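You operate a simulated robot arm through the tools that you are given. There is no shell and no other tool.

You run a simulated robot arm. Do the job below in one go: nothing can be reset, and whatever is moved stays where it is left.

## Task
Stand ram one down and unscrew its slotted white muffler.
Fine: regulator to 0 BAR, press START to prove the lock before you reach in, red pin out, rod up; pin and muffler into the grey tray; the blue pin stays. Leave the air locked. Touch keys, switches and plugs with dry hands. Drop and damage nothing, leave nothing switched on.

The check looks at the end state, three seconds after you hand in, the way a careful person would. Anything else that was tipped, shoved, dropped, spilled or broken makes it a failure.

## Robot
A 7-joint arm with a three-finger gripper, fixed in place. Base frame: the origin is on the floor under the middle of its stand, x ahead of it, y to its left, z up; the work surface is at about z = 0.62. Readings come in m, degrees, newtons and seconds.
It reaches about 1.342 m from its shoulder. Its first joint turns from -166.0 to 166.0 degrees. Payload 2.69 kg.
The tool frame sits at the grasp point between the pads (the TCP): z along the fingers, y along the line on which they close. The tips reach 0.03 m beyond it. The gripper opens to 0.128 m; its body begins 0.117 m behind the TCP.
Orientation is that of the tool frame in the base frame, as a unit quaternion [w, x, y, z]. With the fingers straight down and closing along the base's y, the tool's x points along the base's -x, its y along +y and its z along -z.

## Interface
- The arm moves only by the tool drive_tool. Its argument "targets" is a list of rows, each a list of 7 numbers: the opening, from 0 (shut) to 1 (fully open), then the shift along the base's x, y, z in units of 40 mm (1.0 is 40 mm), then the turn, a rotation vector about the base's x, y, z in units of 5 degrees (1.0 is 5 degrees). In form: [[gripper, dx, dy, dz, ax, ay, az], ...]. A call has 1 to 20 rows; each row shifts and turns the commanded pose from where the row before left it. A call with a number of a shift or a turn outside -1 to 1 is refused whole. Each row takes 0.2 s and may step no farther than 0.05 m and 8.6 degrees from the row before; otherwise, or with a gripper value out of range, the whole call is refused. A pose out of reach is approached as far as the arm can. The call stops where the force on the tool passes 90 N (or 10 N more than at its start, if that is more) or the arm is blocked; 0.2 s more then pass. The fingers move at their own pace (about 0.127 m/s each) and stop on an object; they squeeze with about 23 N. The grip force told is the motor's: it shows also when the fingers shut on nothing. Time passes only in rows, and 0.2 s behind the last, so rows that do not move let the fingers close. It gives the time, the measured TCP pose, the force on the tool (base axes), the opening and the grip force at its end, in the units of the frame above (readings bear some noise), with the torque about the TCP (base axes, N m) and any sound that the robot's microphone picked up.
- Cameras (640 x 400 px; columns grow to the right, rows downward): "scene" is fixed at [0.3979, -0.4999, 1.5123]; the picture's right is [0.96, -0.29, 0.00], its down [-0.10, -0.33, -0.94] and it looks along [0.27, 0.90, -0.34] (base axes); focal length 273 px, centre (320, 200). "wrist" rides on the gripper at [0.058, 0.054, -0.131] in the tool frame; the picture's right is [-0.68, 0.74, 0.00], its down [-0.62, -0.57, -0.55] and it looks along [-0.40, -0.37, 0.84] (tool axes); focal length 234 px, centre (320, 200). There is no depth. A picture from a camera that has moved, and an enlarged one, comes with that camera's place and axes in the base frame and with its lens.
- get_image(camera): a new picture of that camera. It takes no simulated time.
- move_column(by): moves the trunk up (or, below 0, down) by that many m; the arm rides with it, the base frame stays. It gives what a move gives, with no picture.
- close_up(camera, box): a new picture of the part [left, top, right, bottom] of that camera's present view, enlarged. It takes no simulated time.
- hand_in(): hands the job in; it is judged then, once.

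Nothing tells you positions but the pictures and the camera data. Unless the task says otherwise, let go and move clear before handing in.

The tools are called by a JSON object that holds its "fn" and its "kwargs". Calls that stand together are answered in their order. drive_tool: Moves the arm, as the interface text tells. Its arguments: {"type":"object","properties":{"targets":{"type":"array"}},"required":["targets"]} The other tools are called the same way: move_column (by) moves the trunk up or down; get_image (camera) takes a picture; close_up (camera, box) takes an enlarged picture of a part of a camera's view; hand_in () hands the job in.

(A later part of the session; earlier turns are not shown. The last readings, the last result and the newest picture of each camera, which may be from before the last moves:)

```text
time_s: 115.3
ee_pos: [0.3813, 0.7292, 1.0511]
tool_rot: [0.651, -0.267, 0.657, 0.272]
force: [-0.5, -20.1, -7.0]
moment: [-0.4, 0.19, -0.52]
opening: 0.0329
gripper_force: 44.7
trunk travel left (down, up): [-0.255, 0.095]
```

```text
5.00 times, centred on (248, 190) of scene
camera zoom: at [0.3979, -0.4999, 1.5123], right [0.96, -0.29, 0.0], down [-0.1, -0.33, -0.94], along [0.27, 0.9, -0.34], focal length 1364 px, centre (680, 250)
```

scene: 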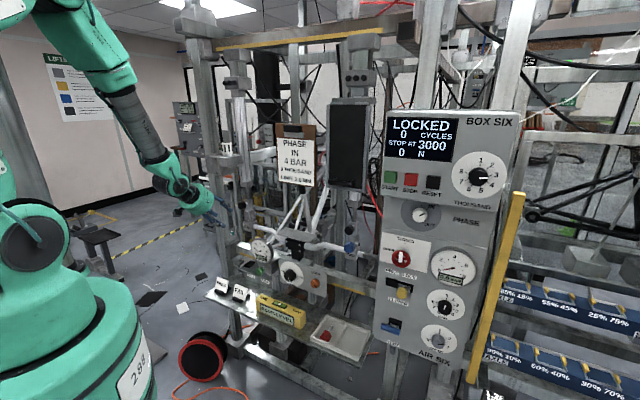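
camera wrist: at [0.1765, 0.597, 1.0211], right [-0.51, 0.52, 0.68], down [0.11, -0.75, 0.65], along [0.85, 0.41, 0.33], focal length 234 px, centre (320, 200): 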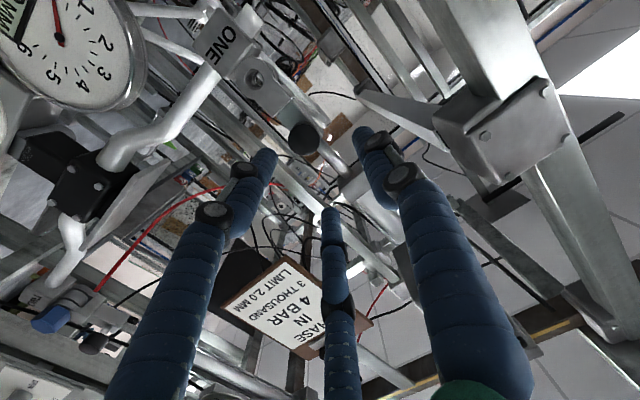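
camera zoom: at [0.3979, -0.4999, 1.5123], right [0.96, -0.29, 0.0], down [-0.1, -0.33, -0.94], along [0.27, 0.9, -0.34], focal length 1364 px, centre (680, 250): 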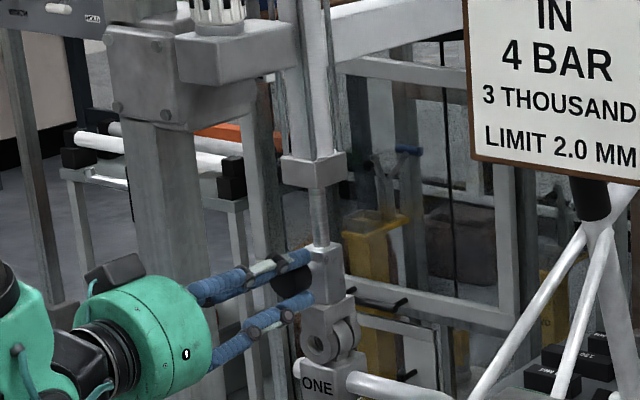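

The knob is gripped; I ease a little sideways strain and then lift gently.

{"fn": "drive_tool", "kwargs": {"targets": [[0, 0.01, -0.07, -0.03, 0, 0, 0]]}}

{"fn": "drive_tool", "kwargs": {"targets": [[0, 0, 0, 0.12, 0, 0, 0], [0, 0, 0, 0.12, 0, 0, 0]]}}

{"fn": "close_up", "kwargs": {"camera": "scene", "box": [200, 150, 296, 230]}}

```text
time_s: 115.7
ee_pos: [0.3817, 0.7286, 1.0503]
tool_rot: [0.652, -0.267, 0.656, 0.272]
force: [-1.4, -3.1, -9.6]
moment: [-0.9, 0.67, -0.2]
opening: 0.0329
gripper_force: 45.2
trunk travel left (down, up): [-0.255, 0.095]
```

```text
time_s: 116.3
ee_pos: [0.3821, 0.7291, 1.0598]
tool_rot: [0.652, -0.266, 0.656, 0.272]
force: [-8.6, 2.3, -7.7]
moment: [-0.71, 0.62, 0.35]
opening: 0.0326
gripper_force: 44.7
trunk travel left (down, up): [-0.255, 0.095]
```

```text
5.00 times, centred on (248, 190) of scene
camera zoom: at [0.3979, -0.4999, 1.5123], right [0.96, -0.29, 0.0], down [-0.1, -0.33, -0.94], along [0.27, 0.9, -0.34], focal length 1364 px, centre (680, 250)
```

zoom: 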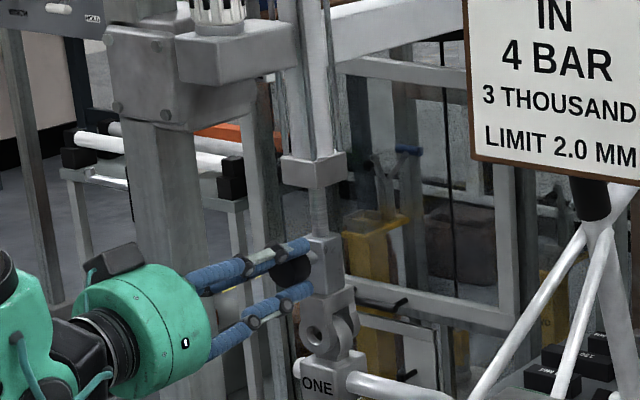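

The rod is rising freely with the knob. I keep lifting until it stops.

{"fn": "drive_tool", "kwargs": {"targets": [[0, 0, 0, 0.2, 0, 0, 0], [0, 0, 0, 0.2, 0, 0, 0], [0, 0, 0, 0.2, 0, 0, 0], [0, 0, 0, 0.2, 0, 0, 0]]}}

{"fn": "close_up", "kwargs": {"camera": "scene", "box": [200, 150, 296, 230]}}

```text
time_s: 117.3
ee_pos: [0.382, 0.7298, 1.0919]
tool_rot: [0.651, -0.267, 0.656, 0.272]
force: [-10.7, -6.2, -8.5]
moment: [-0.71, 0.47, 0.33]
opening: 0.0331
gripper_force: 45.0
trunk travel left (down, up): [-0.255, 0.095]
```

```text
5.00 times, centred on (248, 190) of scene
camera zoom: at [0.3979, -0.4999, 1.5123], right [0.96, -0.29, 0.0], down [-0.1, -0.33, -0.94], along [0.27, 0.9, -0.34], focal length 1364 px, centre (680, 250)
```

zoom: 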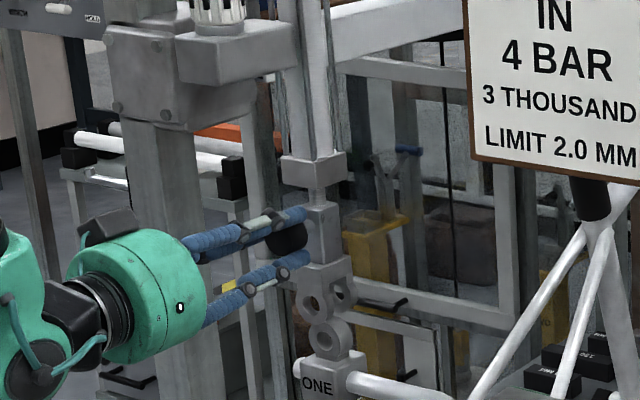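

The clevis is clear of the eye. A little more to the top.

{"fn": "drive_tool", "kwargs": {"targets": [[0, 0, 0, 0.15, 0, 0, 0], [0, 0, 0, 0.15, 0, 0, 0]]}}

{"fn": "drive_tool", "kwargs": {"targets": [[0, 0, 0, 0.1, 0, 0, 0]]}}

{"fn": "close_up", "kwargs": {"camera": "scene", "box": [200, 150, 296, 230]}}

```text
time_s: 117.9
ee_pos: [0.3805, 0.7293, 1.1039]
tool_rot: [0.652, -0.266, 0.656, 0.272]
force: [-13.0, -0.1, -8.2]
moment: [-0.85, 0.58, 0.41]
opening: 0.0326
gripper_force: 45.0
trunk travel left (down, up): [-0.255, 0.095]
```

```text
time_s: 118.3
ee_pos: [0.3821, 0.7294, 1.1085]
tool_rot: [0.652, -0.265, 0.656, 0.272]
force: [-9.6, -2.0, -8.0]
moment: [-0.64, 0.28, 0.34]
opening: 0.0325
gripper_force: 45.5
trunk travel left (down, up): [-0.255, 0.095]
```

```text
5.00 times, centred on (248, 190) of scene
camera zoom: at [0.3979, -0.4999, 1.5123], right [0.96, -0.29, 0.0], down [-0.1, -0.33, -0.94], along [0.27, 0.9, -0.34], focal length 1364 px, centre (680, 250)
```

zoom: 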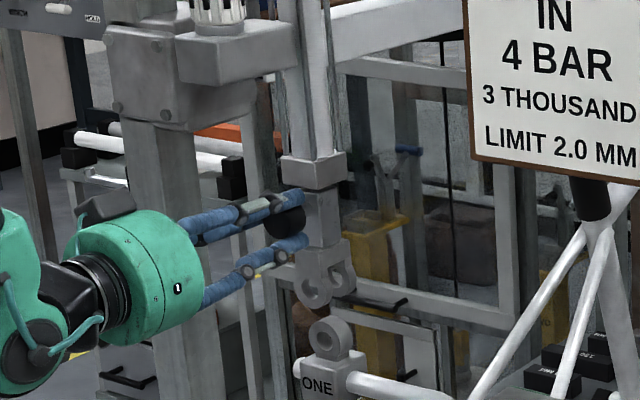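

{"fn": "drive_tool", "kwargs": {"targets": [[0, 0, 0, 0.07, 0, 0, 0]]}}

{"fn": "drive_tool", "kwargs": {"targets": [[0, 0, 0, 0.07, 0, 0, 0]]}}

{"fn": "close_up", "kwargs": {"camera": "scene", "box": [216, 160, 280, 220]}}

```text
time_s: 118.7
ee_pos: [0.3815, 0.7304, 1.1105]
tool_rot: [0.651, -0.267, 0.656, 0.272]
force: [-8.0, 2.4, -14.9]
moment: [0.07, -0.15, 0.13]
opening: 0.0329
gripper_force: 45.1
trunk travel left (down, up): [-0.255, 0.095]
```

```text
time_s: 119.1
ee_pos: [0.3816, 0.7293, 1.1108]
tool_rot: [0.65, -0.268, 0.658, 0.271]
force: [-2.2, 10.3, -29.6]
moment: [-0.34, 0.34, 0.38]
opening: 0.033
gripper_force: 45.3
trunk travel left (down, up): [-0.255, 0.095]
```

```text
6.67 times, centred on (248, 190) of scene
camera zoom: at [0.3979, -0.4999, 1.5123], right [0.96, -0.29, 0.0], down [-0.1, -0.33, -0.94], along [0.27, 0.9, -0.34], focal length 1818 px, centre (800, 267)
```

zoom: 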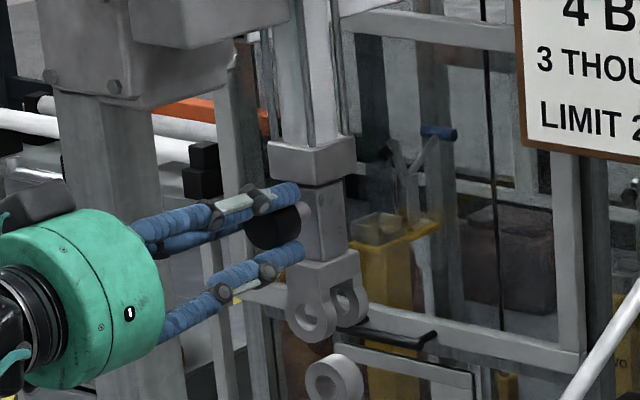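

The rod is against its upper stop. I ease off the lift force, then let go and watch whether it stays.

{"fn": "drive_tool", "kwargs": {"targets": [[0, 0, 0, -0.07, 0, 0, 0]]}}

{"fn": "drive_tool", "kwargs": {"targets": [[0.5, 0, 0, 0, 0, 0, 0], [0.5, 0, 0, 0, 0, 0, 0], [0.5, 0, 0, 0, 0, 0, 0], [0.5, 0, 0, 0, 0, 0, 0]]}}

{"fn": "close_up", "kwargs": {"camera": "scene", "box": [200, 150, 296, 230]}}

```text
time_s: 119.5
ee_pos: [0.3821, 0.7301, 1.1102]
tool_rot: [0.651, -0.267, 0.657, 0.272]
force: [-6.2, 2.5, -20.8]
moment: [-0.8, 0.56, 0.13]
opening: 0.0328
gripper_force: 45.1
trunk travel left (down, up): [-0.255, 0.095]
```

```text
time_s: 120.5
ee_pos: [0.382, 0.7285, 1.1112]
tool_rot: [0.651, -0.266, 0.656, 0.273]
force: [0.3, 0.1, -0.1]
moment: [-0.02, -0.01, 0.0]
opening: 0.0637
gripper_force: 0.2
trunk travel left (down, up): [-0.255, 0.095]
```

```text
5.00 times, centred on (248, 190) of scene
camera zoom: at [0.3979, -0.4999, 1.5123], right [0.96, -0.29, 0.0], down [-0.1, -0.33, -0.94], along [0.27, 0.9, -0.34], focal length 1364 px, centre (680, 250)
```

zoom: 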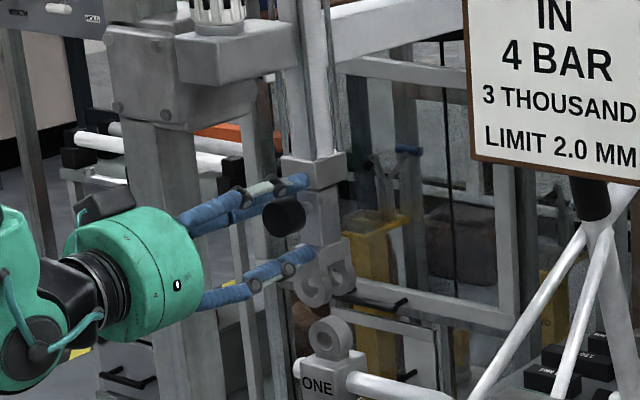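

The rod stays up on its own. I draw straight back and confirm.

{"fn": "drive_tool", "kwargs": {"targets": [[0.5, -0.5, -0.5, 0, 0, 0, 0], [0.5, -0.7, -0.7, 0, 0, 0, 0], [0.5, -0.7, -0.7, 0, 0, 0, 0], [0.5, 0, 0, 0, 0, 0, 0], [0.5, 0, 0, 0, 0, 0, 0]]}}

{"fn": "close_up", "kwargs": {"camera": "scene", "box": [200, 120, 296, 220]}}

{"fn": "get_image", "kwargs": {"camera": "wrist"}}

{"fn": "get_image", "kwargs": {"camera": "scene"}}

```text
time_s: 121.7
ee_pos: [0.3068, 0.6531, 1.1099]
tool_rot: [0.651, -0.267, 0.656, 0.272]
force: [-0.8, -0.1, 0.3]
moment: [0.02, -0.01, -0.02]
opening: 0.0641
gripper_force: 0.1
trunk travel left (down, up): [-0.255, 0.095]
```

```text
4.00 times, centred on (248, 170) of scene
camera zoom: at [0.3979, -0.4999, 1.5123], right [0.96, -0.29, 0.0], down [-0.1, -0.33, -0.94], along [0.27, 0.9, -0.34], focal length 1091 px, centre (608, 320)
```

zoom: 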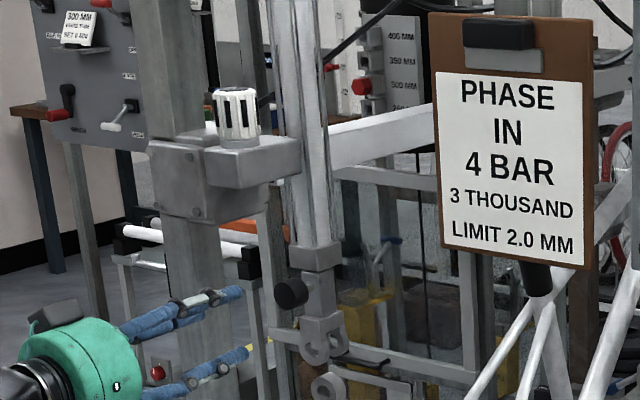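

```text
taken
camera wrist: at [0.1754, 0.5995, 1.0533], right [-0.51, 0.52, 0.68], down [0.01, -0.79, 0.61], along [0.86, 0.32, 0.4], focal length 234 px, centre (320, 200)
```

wrist: 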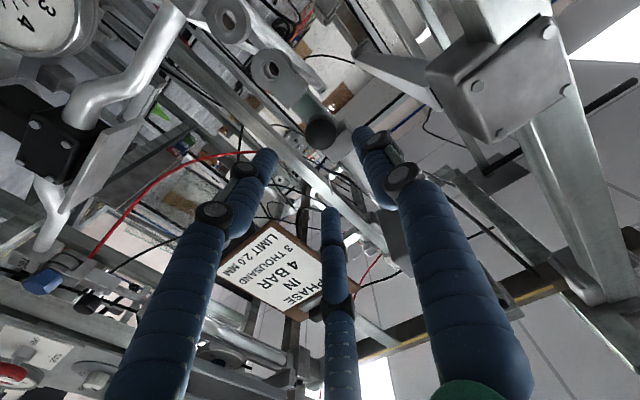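

```text
taken
```

scene: 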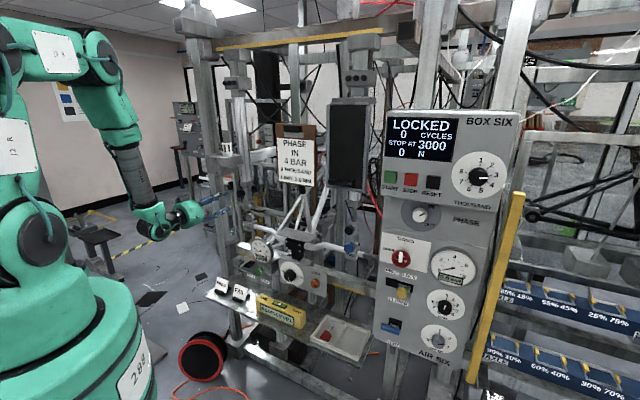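

The rod is up and stays. Next the muffler, standing on the block in front of ram one at about (0.358, 0.706, 1.32). I raise the tool and point it down in front of it, to look at the surroundings from above.

{"fn": "drive_tool", "kwargs": {"targets": [[0.6, -0.3, -0.3, 0.4, -0.795, 0.795, 0], [0.6, -0.3, -0.3, 0.5, -0.795, 0.795, 0], [0.6, -0.1, -0.1, 0.6, -0.795, 0.795, 0], [0.6, -0.1, -0.1, 0.7, -0.795, 0.795, 0], [0.6, -0.1, -0.1, 0.7, -0.795, 0.795, 0], [0.6, -0.1, -0.1, 0.7, -0.795, 0.795, 0], [0.6, -0.1, -0.1, 0.7, -0.795, 0.795, 0], [0.6, -0.1, -0.1, 0.7, -0.795, 0.795, 0], [0.6, -0.1, -0.1, 0.7, -0.795, 0.795, 0], [0.6, 0, 0, 0.7, -0.795, 0.795, 0], [0.6, 0, 0, 0.7, -0.795, 0.795, 0], [0.6, 0, 0, 0.7, -0.795, 0.795, 0]]}}

{"fn": "get_image", "kwargs": {"camera": "scene"}}

{"fn": "get_image", "kwargs": {"camera": "wrist"}}

```text
time_s: 122.9
ee_pos: [0.2565, 0.5111, 1.0515]
tool_rot: [0.431, -0.375, 0.814, 0.107]
force: [-0.2, 1.3, 0.2]
moment: [-0.01, 0.01, 0.0]
opening: 0.0768
gripper_force: 0.0
trunk travel left (down, up): [-0.255, 0.095]
stopped in row 5: the arm was blocked; the commanded pose is now the measured one
```

```text
taken
```

scene: 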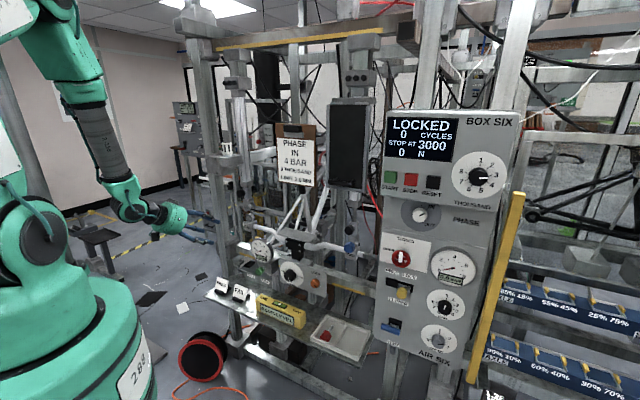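

```text
taken
camera wrist: at [0.1175, 0.4536, 1.0776], right [-0.28, 0.86, 0.42], down [0.27, -0.35, 0.9], along [0.92, 0.37, -0.13], focal length 234 px, centre (320, 200)
```

wrist: 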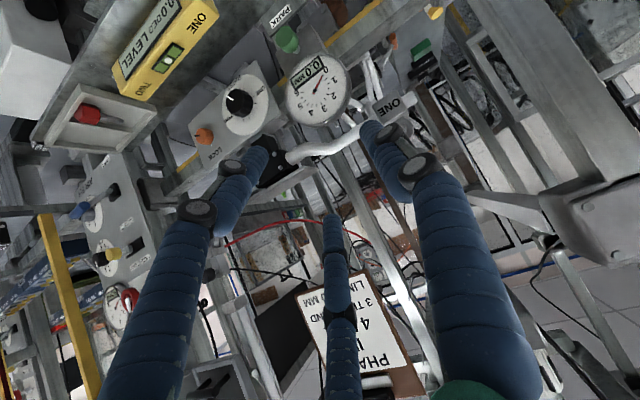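

The arm re-postured mid-way and halted safely in open space. I carry on in smaller portions: tip down and rise.

{"fn": "drive_tool", "kwargs": {"targets": [[0.6, 0, 0.1, 0.8, -0.65, 0.81, 0], [0.6, 0, 0.1, 0.8, -0.65, 0.81, 0], [0.6, 0, 0.1, 0.8, -0.65, 0.81, 0], [0.6, 0, 0.1, 0.8, -0.65, 0.81, 0], [0.6, 0, 0.1, 0.8, -0.65, 0.81, 0]]}}

{"fn": "drive_tool", "kwargs": {"targets": [[0.6, 0, 0.1, 0.8, -0.65, 0.81, 0], [0.6, 0, 0.1, 0.8, -0.65, 0.81, 0], [0.6, 0, 0.1, 0.8, -0.65, 0.81, 0], [0.6, 0, 0.1, 0.8, -0.65, 0.81, 0], [0.6, 0, 0.1, 0.8, -0.65, 0.81, 0], [0.6, 0, 0.1, 0.8, 0, 0, 0]]}}

{"fn": "get_image", "kwargs": {"camera": "scene"}}

{"fn": "get_image", "kwargs": {"camera": "wrist"}}

```text
time_s: 124.1
ee_pos: [0.2581, 0.5336, 1.2131]
tool_rot: [0.227, -0.406, 0.883, 0.057]
force: [0.0, -0.4, -0.8]
moment: [-0.01, -0.11, 0.0]
opening: 0.0767
gripper_force: 0.1
trunk travel left (down, up): [-0.255, 0.095]
```

```text
time_s: 125.5
ee_pos: [0.2593, 0.5428, 1.29]
tool_rot: [0.145, -0.413, 0.899, 0.031]
force: [-0.4, 0.7, -0.2]
moment: [-0.07, 0.03, 0.02]
opening: 0.0768
gripper_force: 0.1
out of reach, approached as far as the arm can: row 3, 4, 5, 6
trunk travel left (down, up): [-0.255, 0.095]
```

```text
taken
```

scene: 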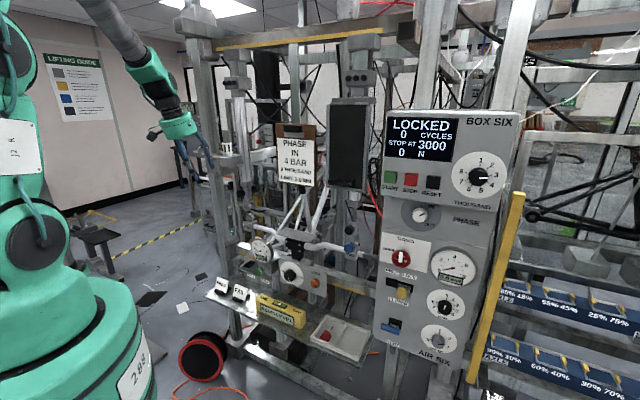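

```text
taken
camera wrist: at [0.1519, 0.511, 1.3952], right [-0.14, 0.98, 0.15], down [0.68, -0.02, 0.74], along [0.72, 0.2, -0.66], focal length 234 px, centre (320, 200)
```

wrist: 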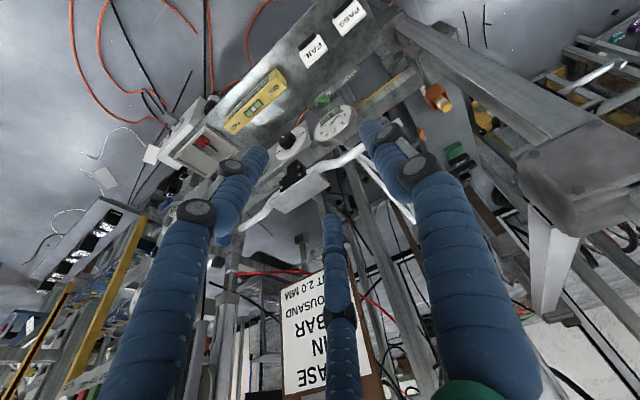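

{"fn": "drive_tool", "kwargs": {"targets": [[0.6, 0, 0, 0.5, 0, 0, 0]]}}

{"fn": "drive_tool", "kwargs": {"targets": [[0.6, 0, 0, 0, -0.6, 0.75, 0]]}}

{"fn": "drive_tool", "kwargs": {"targets": [[0.6, 0, 0, 0, 0, 0, -0.9]]}}

```text
time_s: 125.9
ee_pos: [0.2591, 0.5417, 1.2901]
tool_rot: [0.145, -0.412, 0.899, 0.032]
force: [0.5, 0.7, -0.2]
moment: [0.01, -0.02, 0.0]
opening: 0.0769
gripper_force: 0.0
out of reach, approached as far as the arm can: row 1
trunk travel left (down, up): [-0.255, 0.095]
```

```text
time_s: 126.3
ee_pos: [0.2583, 0.5405, 1.2912]
tool_rot: [0.145, -0.411, 0.899, 0.031]
force: [0.3, -0.4, 0.2]
moment: [0.02, 0.01, 0.01]
opening: 0.0766
gripper_force: 0.0
out of reach, approached as far as the arm can: row 1
trunk travel left (down, up): [-0.255, 0.095]
```

```text
time_s: 126.7
ee_pos: [0.2582, 0.54, 1.2904]
tool_rot: [0.146, -0.376, 0.915, 0.025]
force: [0.0, -0.7, -0.6]
moment: [0.0, 0.03, 0.01]
opening: 0.0769
gripper_force: 0.0
trunk travel left (down, up): [-0.255, 0.095]
```

The upper arm is straight here, so I raise the trunk the last 9 cm to gain height.

{"fn": "move_column", "kwargs": {"by": 0.09}}

{"fn": "drive_tool", "kwargs": {"targets": [[0.6, 0.2, 0.2, 0.4, 0, 0, 0]]}}

{"fn": "get_image", "kwargs": {"camera": "scene"}}

{"fn": "get_image", "kwargs": {"camera": "wrist"}}

```text
time_s: 127.9
ee_pos: [0.2586, 0.5402, 1.3806]
tool_rot: [0.146, -0.377, 0.914, 0.026]
force: [-0.3, 0.1, 1.5]
moment: [-0.02, 0.0, -0.02]
opening: 0.0769
gripper_force: 0.0
trunk travel left (down, up): [-0.345, 0.005]
```

```text
time_s: 128.3
ee_pos: [0.2664, 0.549, 1.3976]
tool_rot: [0.147, -0.377, 0.914, 0.026]
force: [0.1, 0.3, 0.2]
moment: [0.02, -0.01, 0.01]
opening: 0.0767
gripper_force: 0.1
trunk travel left (down, up): [-0.345, 0.005]
```

```text
taken
```

scene: 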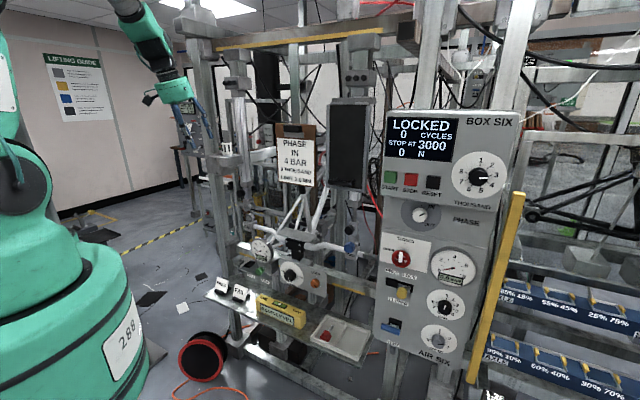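

```text
taken
camera wrist: at [0.1572, 0.5262, 1.5032], right [-0.06, 0.99, 0.15], down [0.67, -0.07, 0.74], along [0.74, 0.14, -0.66], focal length 234 px, centre (320, 200)
```

wrist: 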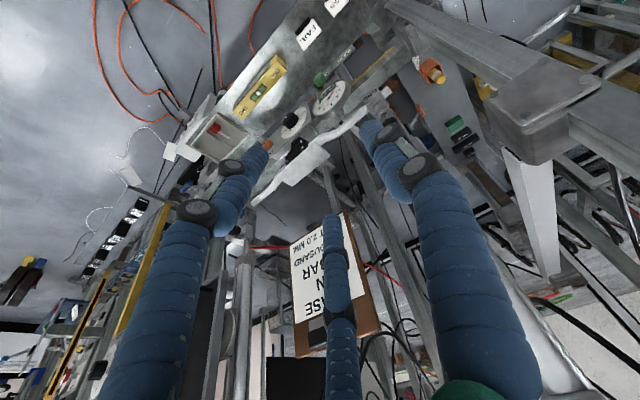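

I take close looks at the muffler and the ram's top block to plan the vertical approach.

{"fn": "close_up", "kwargs": {"camera": "scene", "box": [210, 55, 290, 105]}}

{"fn": "close_up", "kwargs": {"camera": "scene", "box": [205, 125, 269, 165]}}

{"fn": "close_up", "kwargs": {"camera": "scene", "box": [180, 30, 300, 180]}}

```text
8.00 times, centred on (250, 80) of scene
camera zoom: at [0.3979, -0.4999, 1.5123], right [0.96, -0.29, 0.0], down [-0.1, -0.33, -0.94], along [0.27, 0.9, -0.34], focal length 2182 px, centre (880, 1160)
```

zoom: 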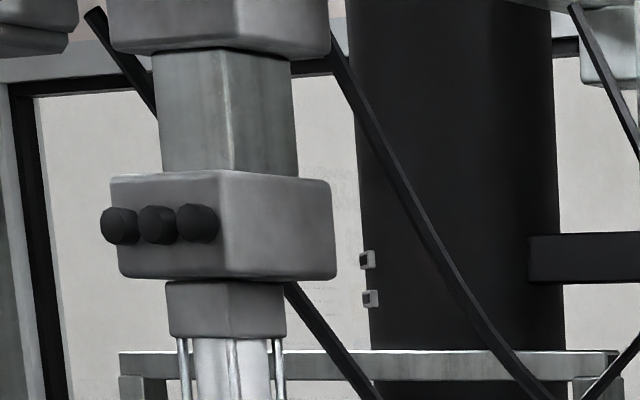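

```text
10.00 times, centred on (237, 145) of scene
camera zoom: at [0.3979, -0.4999, 1.5123], right [0.96, -0.29, 0.0], down [-0.1, -0.33, -0.94], along [0.27, 0.9, -0.34], focal length 2727 px, centre (1150, 750)
```

zoom: 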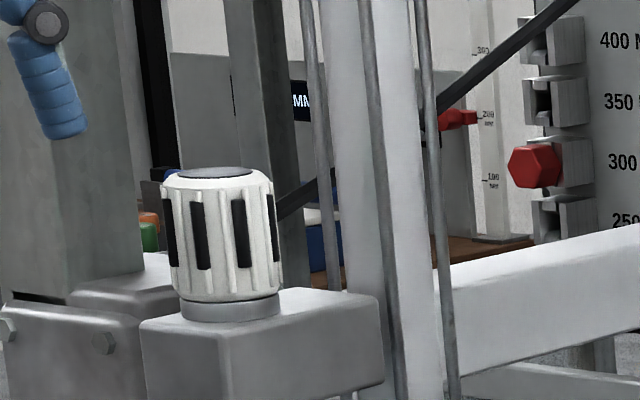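

```text
2.67 times, centred on (240, 105) of scene
camera zoom: at [0.3979, -0.4999, 1.5123], right [0.96, -0.29, 0.0], down [-0.1, -0.33, -0.94], along [0.27, 0.9, -0.34], focal length 727 px, centre (533, 453)
```

zoom: 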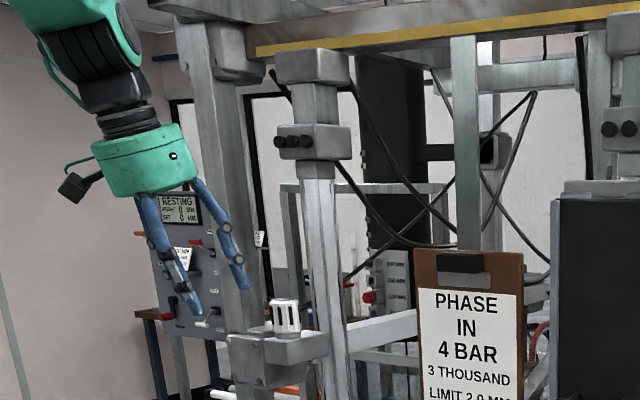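

The muffler (about 52 mm across, 60 mm tall) stands roughly 9 cm in front of ram one's cylinder, with a knobbed top block overhead. I'll use a tool leaning 10° away from the cylinder; first I set that orientation and roll back to get a full anticlockwise stroke.

{"fn": "drive_tool", "kwargs": {"targets": [[0.6, 0, 0, 0.3, -0.22, 0.73, 0.06], [0.6, 0, 0, 0.3, -0.22, 0.73, 0.06], [0.6, 0, 0, 0.3, 0.123, 0.123, -0.985], [0.6, 0, 0, 0.3, 0.123, 0.123, -0.985], [0.6, 0, 0, 0.3, 0.123, 0.123, -0.985], [0.6, 0, 0, 0, 0.123, 0.123, -0.985], [0.6, 0, 0, 0, 0.123, 0.123, -0.985], [0.6, 0, 0, 0, 0.123, 0.123, -0.985], [0.6, 0, 0, 0, 0.123, 0.123, -0.985], [0.6, 0, 0, 0, 0.123, 0.123, -0.985], [0.6, 0, 0, 0, 0.123, 0.123, -0.985], [0.6, 0, 0, 0, 0.123, 0.123, -0.985], [0.6, 0, 0, 0, 0.123, 0.123, -0.985], [0.6, 0, 0, 0, 0.123, 0.123, -0.985], [0.6, 0, 0, 0, 0.123, 0.123, -0.985], [0.6, 0, 0, 0, 0.123, 0.123, -0.985]]}}

{"fn": "get_image", "kwargs": {"camera": "wrist"}}

{"fn": "get_image", "kwargs": {"camera": "scene"}}

```text
time_s: 131.7
ee_pos: [0.2608, 0.53, 1.3486]
tool_rot: [0.099, 0.22, 0.97, 0.033]
force: [-0.6, 0.1, -0.7]
moment: [-0.02, 0.02, 0.0]
opening: 0.0768
gripper_force: 0.0
out of reach, approached as far as the arm can: row 1, 2, 12, 13, 14, 15, 16
trunk travel left (down, up): [-0.345, 0.005]
```

```text
taken
camera wrist: at [0.2031, 0.6008, 1.472], right [0.91, 0.37, 0.2], down [0.19, -0.79, 0.59], along [0.37, -0.49, -0.78], focal length 234 px, centre (320, 200)
```

wrist: 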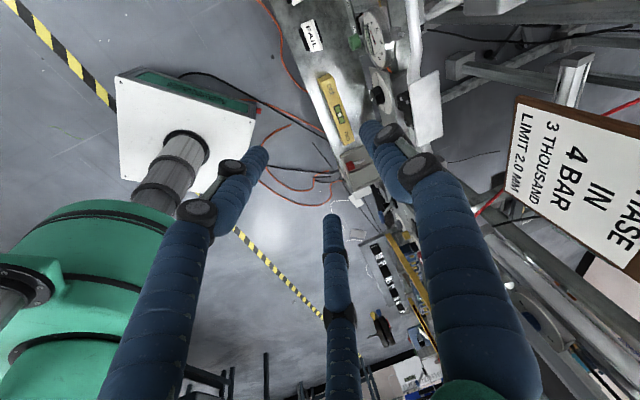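

```text
taken
```

scene: 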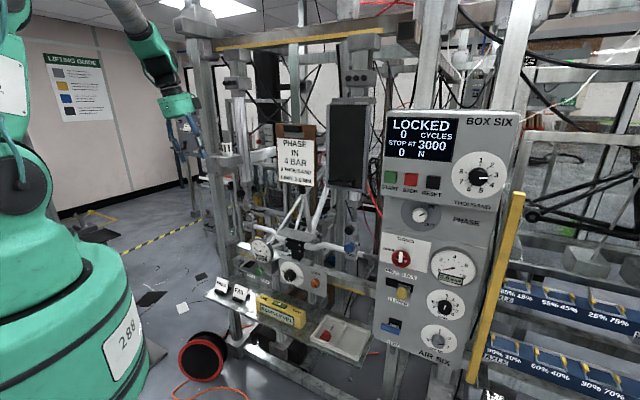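

{"fn": "drive_tool", "kwargs": {"targets": [[0.6, 0, 0.2, 0.5, -0.1, -0.1, 0.8], [0.6, 0, 0.2, 0.7, -0.1, -0.1, 0.8], [0.6, 0, 0.2, 0.7, 0, 0, 0], [0.6, 0.1, 0.2, 0.7, 0, 0, 0]]}}

```text
time_s: 132.7
ee_pos: [0.2595, 0.5449, 1.3842]
tool_rot: [0.109, 0.149, 0.982, 0.031]
force: [0.0, -0.4, 0.7]
moment: [-0.02, 0.06, -0.01]
opening: 0.0769
gripper_force: 0.1
out of reach, approached as far as the arm can: row 1, 2, 3, 4
trunk travel left (down, up): [-0.345, 0.005]
```

Height is limited this close in; it grows as I go outward. I move toward the muffler while rising.

{"fn": "drive_tool", "kwargs": {"targets": [[0.6, 0.35, 0.55, 0.2, 0, 0, 0], [0.6, 0.35, 0.55, 0.2, 0, 0, 0]]}}

{"fn": "close_up", "kwargs": {"camera": "scene", "box": [170, 60, 290, 180]}}

```text
time_s: 133.3
ee_pos: [0.2818, 0.5705, 1.3701]
tool_rot: [0.109, 0.15, 0.982, 0.031]
force: [0.5, -0.8, -0.3]
moment: [0.1, -0.03, 0.04]
opening: 0.0767
gripper_force: 0.1
out of reach, approached as far as the arm can: row 1, 2
trunk travel left (down, up): [-0.345, 0.005]
```

```text
3.33 times, centred on (230, 120) of scene
camera zoom: at [0.3979, -0.4999, 1.5123], right [0.96, -0.29, 0.0], down [-0.1, -0.33, -0.94], along [0.27, 0.9, -0.34], focal length 909 px, centre (620, 467)
```

zoom: 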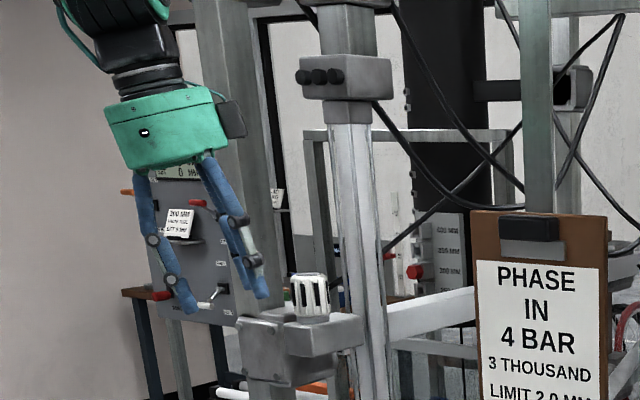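

{"fn": "get_image", "kwargs": {"camera": "scene"}}

{"fn": "get_image", "kwargs": {"camera": "wrist"}}

```text
taken
```

scene: 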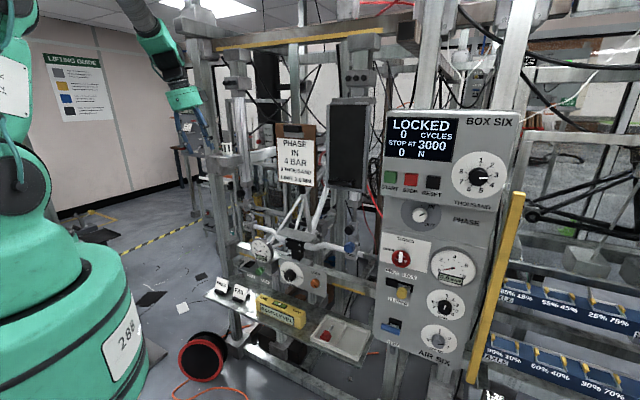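

```text
taken
camera wrist: at [0.2125, 0.6356, 1.4913], right [0.84, 0.5, 0.21], down [0.29, -0.74, 0.61], along [0.46, -0.45, -0.77], focal length 234 px, centre (320, 200)
```

wrist: 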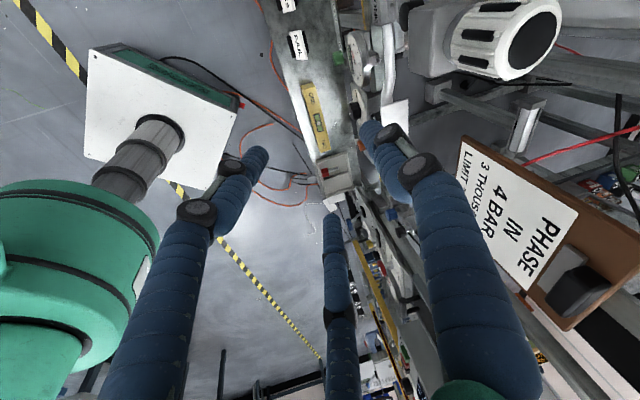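

I suspect the tool-roll joint is at its stop again; I roll back 30° and retry.

{"fn": "drive_tool", "kwargs": {"targets": [[0.6, 0, 0, 0, -0.22, -0.03, 0.97], [0.6, 0, 0, 0, -0.22, -0.03, 0.97], [0.6, 0, 0, 0, -0.22, -0.03, 0.97], [0.6, 0, 0, 0, -0.22, -0.03, 0.97], [0.6, 0, 0, 0, -0.22, -0.03, 0.97], [0.6, 0, 0, 0, -0.22, -0.03, 0.97]]}}

{"fn": "drive_tool", "kwargs": {"targets": [[0.6, 0, 0, 0.7, 0, 0, 0], [0.6, 0, 0, 0.7, 0, 0, 0]]}}

```text
time_s: 134.7
ee_pos: [0.2808, 0.5723, 1.37]
tool_rot: [0.112, -0.108, 0.988, -0.001]
force: [0.7, 0.8, 0.2]
moment: [0.04, 0.01, -0.01]
opening: 0.077
gripper_force: 0.0
trunk travel left (down, up): [-0.345, 0.005]
```

```text
time_s: 135.3
ee_pos: [0.2808, 0.5616, 1.376]
tool_rot: [0.112, -0.106, 0.988, -0.003]
force: [0.3, 0.3, 0.2]
moment: [-0.05, 0.01, 0.01]
opening: 0.077
gripper_force: 0.0
out of reach, approached as far as the arm can: row 1, 2
trunk travel left (down, up): [-0.345, 0.005]
```

Raising is still blocked; the wrist seems to have flipped onto its short side during the last posture jump. I unflip it: bring the tool in line with the forearm and beyond, in open space, then swing it around.

{"fn": "drive_tool", "kwargs": {"targets": [[0.6, 0, 0, -0.4, 0.951, -0.224, 0.2125], [0.6, 0, 0, -0.4, 0.951, -0.224, 0.2125], [0.6, 0, 0, -0.4, 0.951, -0.224, 0.2125], [0.6, 0, 0, -0.4, 0.951, -0.224, 0.2125], [0.6, 0, 0, -0.4, 0.951, -0.224, 0.2125], [0.6, 0, 0, -0.4, 0.951, -0.224, 0.2125], [0.6, 0, 0, -0.4, 0.951, -0.224, 0.2125], [0.6, 0, 0, -0.4, 0.951, -0.224, 0.2125], [0.6, 0, 0, -0.4, 0.951, -0.224, 0.2125], [0.6, 0, 0, -0.4, 0.951, -0.224, 0.2125]]}}

{"fn": "get_image", "kwargs": {"camera": "scene"}}

```text
time_s: 137.5
ee_pos: [0.2971, 0.5533, 1.2305]
tool_rot: [0.258, -0.125, 0.896, 0.34]
force: [0.8, 1.7, 6.4]
moment: [-0.61, 0.35, -0.02]
opening: 0.0767
gripper_force: 0.2
out of reach, approached as far as the arm can: row 9, 10
trunk travel left (down, up): [-0.345, 0.005]
```

```text
taken
```

scene: 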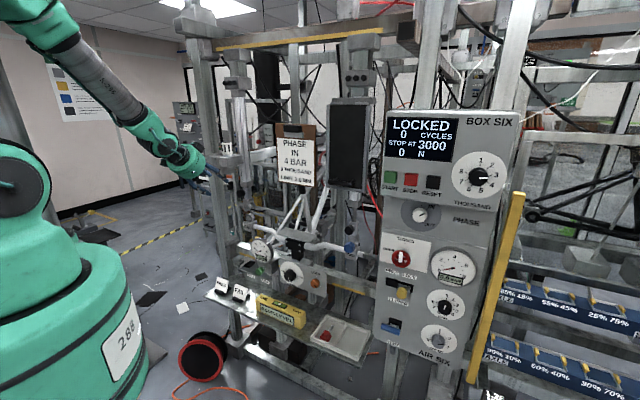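

I'm in line with the forearm now. I plan to bring the gripper in to the muffler from the front at its own height, two fingers passing either side, so I tip down again while rising to that height.

{"fn": "drive_tool", "kwargs": {"targets": [[0.9, -0.15, 0.1, 0.36, -0.875, 0.485, 0], [0.9, -0.15, 0.1, 0.36, -0.875, 0.485, 0], [0.9, -0.15, 0.1, 0.36, -0.875, 0.485, 0], [0.9, -0.15, 0.1, 0.36, -0.875, 0.485, 0], [0.9, -0.15, 0.1, 0.36, -0.875, 0.485, 0], [0.9, -0.15, 0.1, 0.36, -0.875, 0.485, 0], [0.9, -0.1, 0.1, 0.36, -0.875, 0.485, 0], [0.9, 0, 0.1, 0.36, -0.875, 0.485, 0]]}}

{"fn": "get_image", "kwargs": {"camera": "scene"}}

{"fn": "get_image", "kwargs": {"camera": "wrist"}}

```text
time_s: 139.3
ee_pos: [0.2778, 0.58, 1.29]
tool_rot: [0.161, -0.133, 0.953, 0.221]
force: [0.4, 0.4, -0.5]
moment: [0.0, 0.04, -0.03]
opening: 0.1153
gripper_force: 0.1
out of reach, approached as far as the arm can: row 1, 5, 6, 7, 8
trunk travel left (down, up): [-0.345, 0.005]
```

```text
taken
```

scene: 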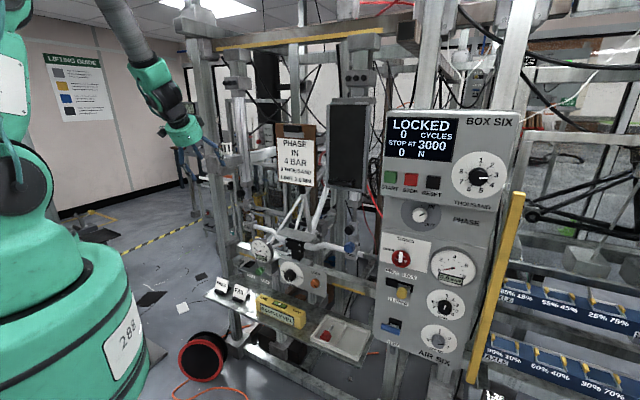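

```text
taken
camera wrist: at [0.1744, 0.5557, 1.401], right [0.38, 0.76, 0.53], down [0.61, -0.63, 0.48], along [0.7, 0.14, -0.7], focal length 234 px, centre (320, 200)
```

wrist: 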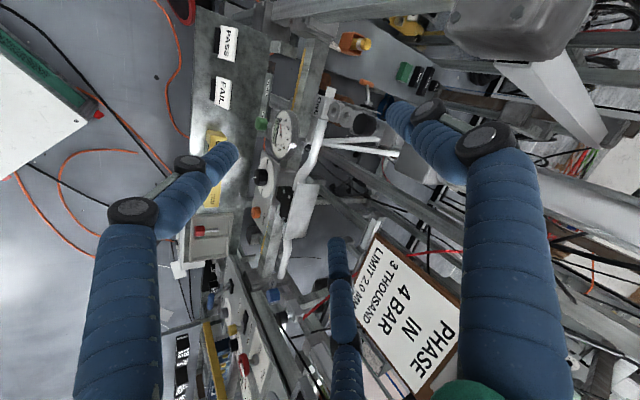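

The wrist is straight but on its one-sided bend the wrong way round. Swinging right makes the bend sideways and unwinds it; I do that, then tip down there.

{"fn": "drive_tool", "kwargs": {"targets": [[0.6, 0.69, -0.72, -0.12, 0.3, -0.16, 0], [0.6, 0.69, -0.72, -0.12, 0.3, -0.16, 0], [0.6, 0.69, -0.72, -0.12, 0.3, -0.16, 0], [0.6, 0.69, -0.72, -0.12, 0.3, -0.16, 0], [0.6, 0.69, -0.72, -0.12, 0.3, -0.16, 0], [0.6, 0.69, -0.72, -0.12, 0.3, -0.16, 0], [0.6, 0.69, -0.72, -0.12, 0.3, -0.16, 0], [0.6, 0.69, -0.72, -0.12, 0.3, -0.16, 0]]}}

{"fn": "drive_tool", "kwargs": {"targets": [[0.6, 0, 0, 0.2, -0.883, 0.469, 0], [0.6, 0, 0, 0.2, -0.883, 0.469, 0], [0.6, 0, 0, 0.2, -0.883, 0.469, 0], [0.6, 0, 0, 0.2, -0.883, 0.469, 0], [0.6, 0, 0, 0.2, -0.883, 0.469, 0], [0.6, 0, 0, 0.2, -0.883, 0.469, 0], [0.6, 0, 0, 0.2, -0.883, 0.469, 0]]}}

{"fn": "get_image", "kwargs": {"camera": "scene"}}

```text
time_s: 141.1
ee_pos: [0.4967, 0.3487, 1.2544]
tool_rot: [0.227, -0.125, 0.914, 0.313]
force: [-0.8, -0.6, 0.3]
moment: [0.01, -0.03, -0.01]
opening: 0.0769
gripper_force: 0.1
trunk travel left (down, up): [-0.345, 0.005]
```

```text
time_s: 142.7
ee_pos: [0.4972, 0.3496, 1.3077]
tool_rot: [0.054, -0.136, 0.987, 0.071]
force: [0.3, 0.0, -0.5]
moment: [0.01, -0.02, -0.02]
opening: 0.077
gripper_force: 0.0
trunk travel left (down, up): [-0.345, 0.005]
```

```text
taken
```

scene: 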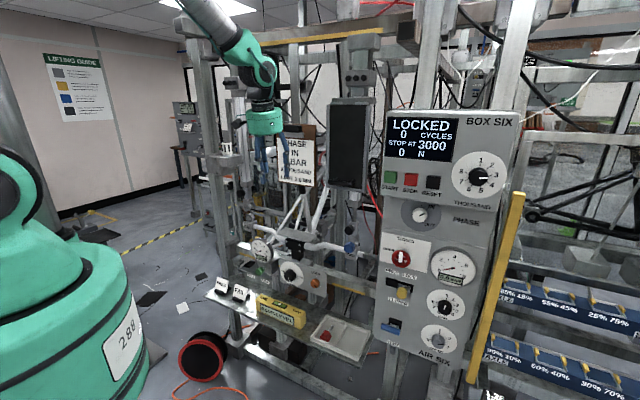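

No limits at all now, and the tool hangs with the 10° lean I want. I move left to a point in front of the muffler at its height, fingers opening wide.

{"fn": "drive_tool", "kwargs": {"targets": [[0.6, -0.729, 0.62, 0.12, 0, 0, 0], [0.6, -0.729, 0.62, 0.12, 0, 0, 0], [0.6, -0.729, 0.62, 0.12, 0, 0, 0], [0.6, -0.729, 0.62, 0.12, 0, 0, 0], [0.8, -0.729, 0.62, 0.12, 0, 0, 0], [1, -0.729, 0.62, 0.12, 0, 0, 0], [1, -0.729, 0.62, 0.12, 0, 0, 0], [1, -0.729, 0.62, 0.12, 0, 0, 0], [1, -0.729, 0.62, 0.12, 0, 0, 0]]}}

{"fn": "get_image", "kwargs": {"camera": "wrist"}}

{"fn": "get_image", "kwargs": {"camera": "scene"}}

```text
time_s: 144.7
ee_pos: [0.2337, 0.5721, 1.3504]
tool_rot: [0.055, -0.135, 0.987, 0.072]
force: [-0.6, 1.0, 0.0]
moment: [0.01, -0.03, -0.01]
opening: 0.1279
gripper_force: 0.0
trunk travel left (down, up): [-0.345, 0.005]
```

```text
taken
camera wrist: at [0.151, 0.5869, 1.4784], right [0.44, 0.88, 0.18], down [0.7, -0.46, 0.55], along [0.56, -0.12, -0.82], focal length 234 px, centre (320, 200)
```

wrist: 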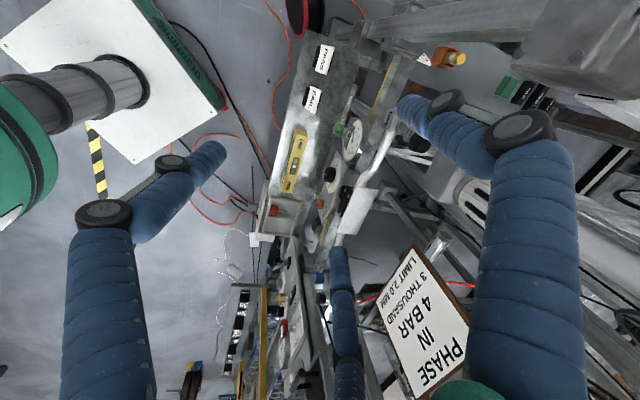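

```text
taken
```

scene: 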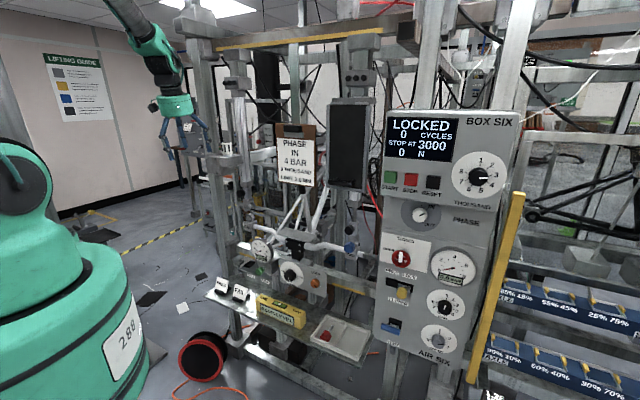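

In position in front of the muffler with the gap between two fingers facing it. I check its exact place in the wrist view.

{"fn": "close_up", "kwargs": {"camera": "wrist", "box": [400, 140, 500, 240]}}

{"fn": "close_up", "kwargs": {"camera": "scene", "box": [160, 90, 256, 170]}}

```text
4.00 times, centred on (450, 190) of wrist
camera zoom: at [0.151, 0.5869, 1.4784], right [0.44, 0.88, 0.18], down [0.7, -0.46, 0.55], along [0.56, -0.12, -0.82], focal length 937 px, centre (-200, 240)
```

zoom: 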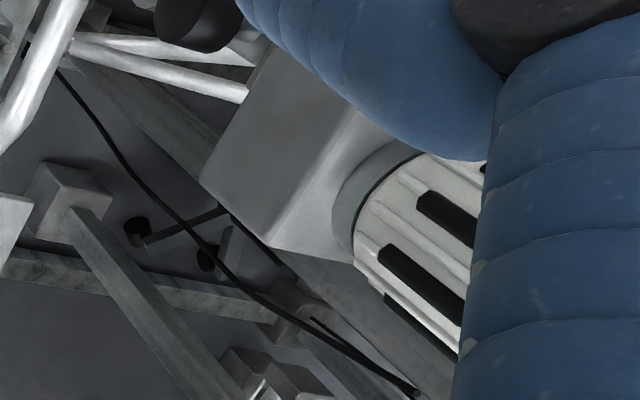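

```text
5.00 times, centred on (208, 130) of scene
camera zoom: at [0.3979, -0.4999, 1.5123], right [0.96, -0.29, 0.0], down [-0.1, -0.33, -0.94], along [0.27, 0.9, -0.34], focal length 1364 px, centre (880, 550)
```

zoom: 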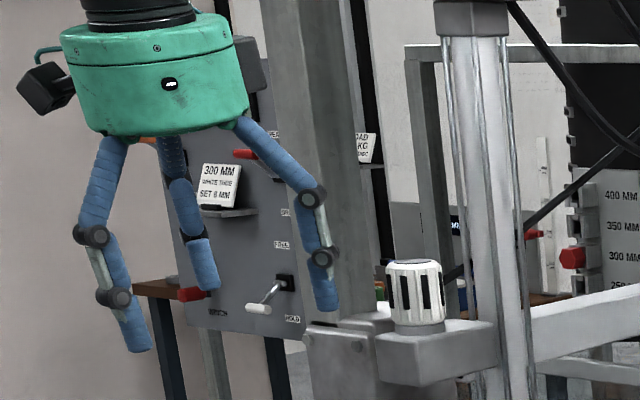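

The muffler axis is at about (0.356, 0.703). I move in most of the way and check.

{"fn": "drive_tool", "kwargs": {"targets": [[1, 0.65, 0.7, 0, 0, 0, 0], [1, 0.65, 0.7, 0, 0, 0, 0], [1, 0.65, 0.7, 0, 0, 0, 0]]}}

{"fn": "get_image", "kwargs": {"camera": "wrist"}}

{"fn": "close_up", "kwargs": {"camera": "scene", "box": [160, 60, 280, 170]}}

```text
time_s: 145.5
ee_pos: [0.3141, 0.657, 1.3483]
tool_rot: [0.055, -0.136, 0.987, 0.072]
force: [0.4, 1.1, 0.5]
moment: [0.02, -0.03, 0.02]
opening: 0.1277
gripper_force: 0.0
trunk travel left (down, up): [-0.345, 0.005]
```

```text
taken
camera wrist: at [0.2311, 0.6718, 1.4772], right [0.44, 0.88, 0.18], down [0.7, -0.47, 0.55], along [0.56, -0.12, -0.82], focal length 234 px, centre (320, 200)
```

wrist: 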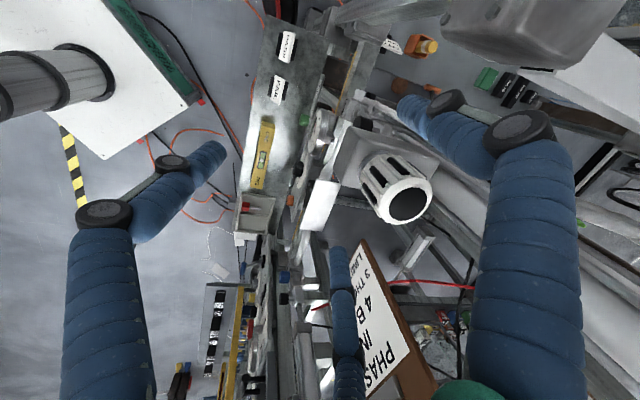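

```text
3.64 times, centred on (220, 115) of scene
camera zoom: at [0.3979, -0.4999, 1.5123], right [0.96, -0.29, 0.0], down [-0.1, -0.33, -0.94], along [0.27, 0.9, -0.34], focal length 992 px, centre (684, 509)
```

zoom: 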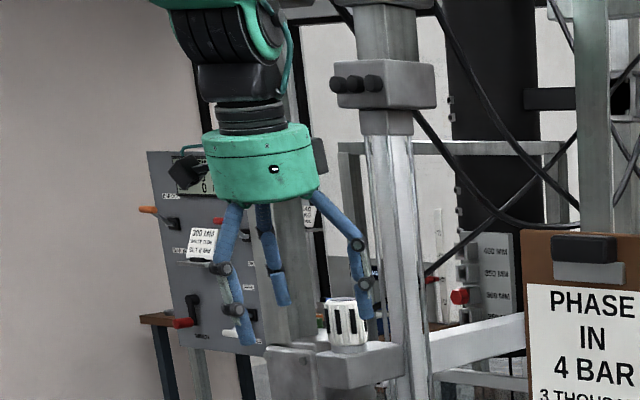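

The muffler's top is clear in view, axis at about (0.352, 0.705). I slide the last 6 cm in.

{"fn": "drive_tool", "kwargs": {"targets": [[1, 0.32, 0.4, 0, 0, 0, 0], [1, 0.32, 0.4, 0, 0, 0, 0], [1, 0.3, 0.38, 0, 0, 0, 0]]}}

{"fn": "get_image", "kwargs": {"camera": "wrist"}}

{"fn": "close_up", "kwargs": {"camera": "scene", "box": [180, 60, 280, 170]}}

```text
time_s: 146.3
ee_pos: [0.3491, 0.7049, 1.3513]
tool_rot: [0.054, -0.136, 0.986, 0.074]
force: [-1.0, -0.9, -0.6]
moment: [0.01, 0.01, -0.02]
opening: 0.128
gripper_force: 0.1
trunk travel left (down, up): [-0.345, 0.005]
```

```text
taken
camera wrist: at [0.2671, 0.7181, 1.48], right [0.44, 0.88, 0.18], down [0.7, -0.47, 0.55], along [0.56, -0.12, -0.82], focal length 234 px, centre (320, 200)
```

wrist: 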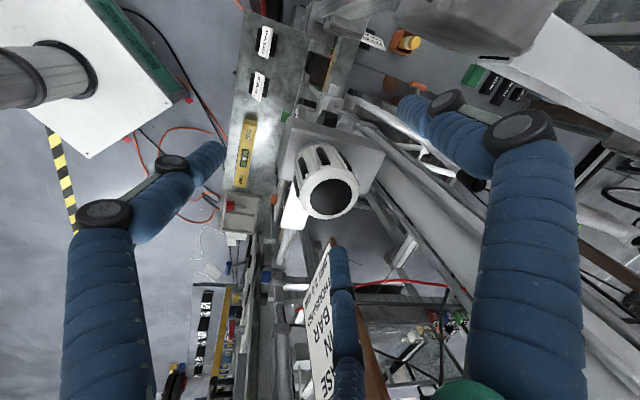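

```text
3.64 times, centred on (230, 115) of scene
camera zoom: at [0.3979, -0.4999, 1.5123], right [0.96, -0.29, 0.0], down [-0.1, -0.33, -0.94], along [0.27, 0.9, -0.34], focal length 992 px, centre (647, 509)
```

zoom: 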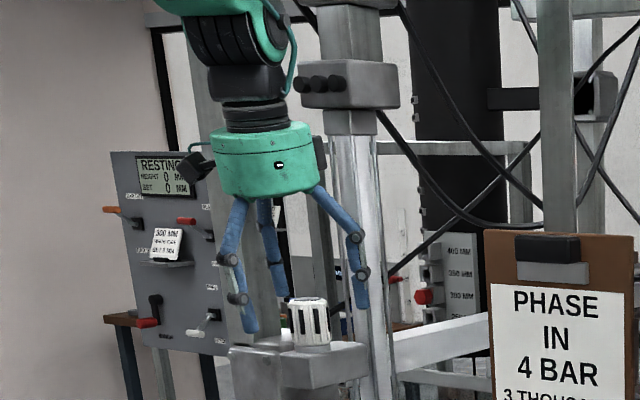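

The muffler is between the fingers, about 8 mm off centre. I correct that, lower 5 mm and check once more.

{"fn": "drive_tool", "kwargs": {"targets": [[1, 0.09, 0.175, -0.12, 0, 0, 0], [0.8, 0, 0, 0, 0, 0, 0]]}}

{"fn": "close_up", "kwargs": {"camera": "wrist", "box": [240, 120, 400, 270]}}

```text
time_s: 146.9
ee_pos: [0.3548, 0.7115, 1.3455]
tool_rot: [0.055, -0.136, 0.987, 0.073]
force: [-0.1, -0.7, -0.4]
moment: [-0.06, -0.01, 0.03]
opening: 0.1022
gripper_force: 0.0
trunk travel left (down, up): [-0.345, 0.005]
```

```text
2.67 times, centred on (320, 195) of wrist
camera zoom: at [0.2718, 0.7262, 1.4745], right [0.44, 0.88, 0.18], down [0.7, -0.47, 0.55], along [0.56, -0.12, -0.82], focal length 624 px, centre (320, 213)
```

zoom: 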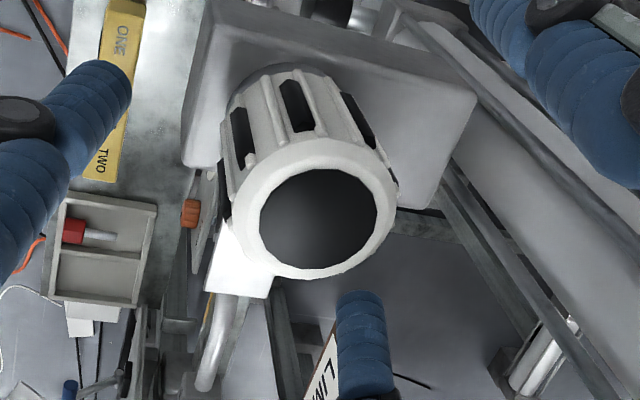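

Centred. I close on the muffler.

{"fn": "drive_tool", "kwargs": {"targets": [[0.4, 0, 0, 0, 0, 0, 0], [0, 0, 0, 0, 0, 0, 0], [0, 0, 0, 0, 0, 0, 0], [0, 0, 0, 0, 0, 0, 0]]}}

{"fn": "close_up", "kwargs": {"camera": "wrist", "box": [240, 120, 400, 270]}}

{"fn": "close_up", "kwargs": {"camera": "scene", "box": [190, 90, 270, 170]}}

```text
time_s: 147.9
ee_pos: [0.3565, 0.7088, 1.3454]
tool_rot: [0.054, -0.136, 0.987, 0.073]
force: [19.1, -6.1, 2.4]
moment: [-0.22, 0.29, -0.02]
opening: 0.0476
gripper_force: 22.7
trunk travel left (down, up): [-0.345, 0.005]
```

```text
2.67 times, centred on (320, 195) of wrist
camera zoom: at [0.2736, 0.7247, 1.4751], right [0.44, 0.88, 0.18], down [0.7, -0.47, 0.54], along [0.56, -0.12, -0.82], focal length 624 px, centre (320, 213)
```

zoom: 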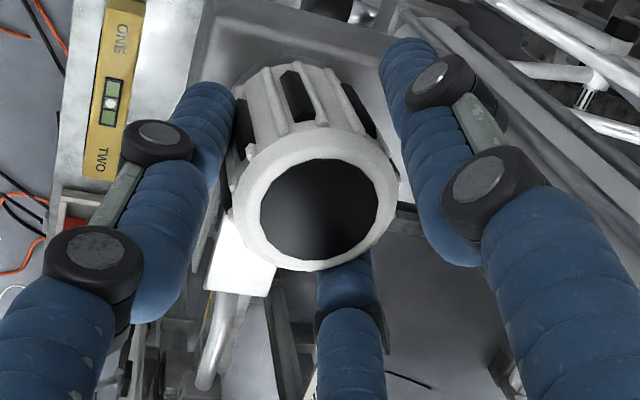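

```text
5.00 times, centred on (230, 130) of scene
camera zoom: at [0.3979, -0.4999, 1.5123], right [0.96, -0.29, 0.0], down [-0.1, -0.33, -0.94], along [0.27, 0.9, -0.34], focal length 1364 px, centre (770, 550)
```

zoom: 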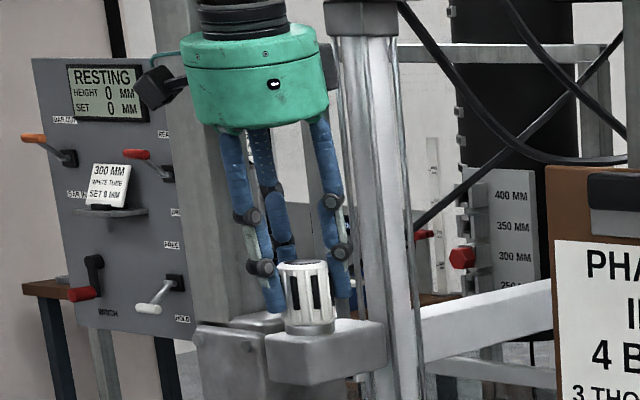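

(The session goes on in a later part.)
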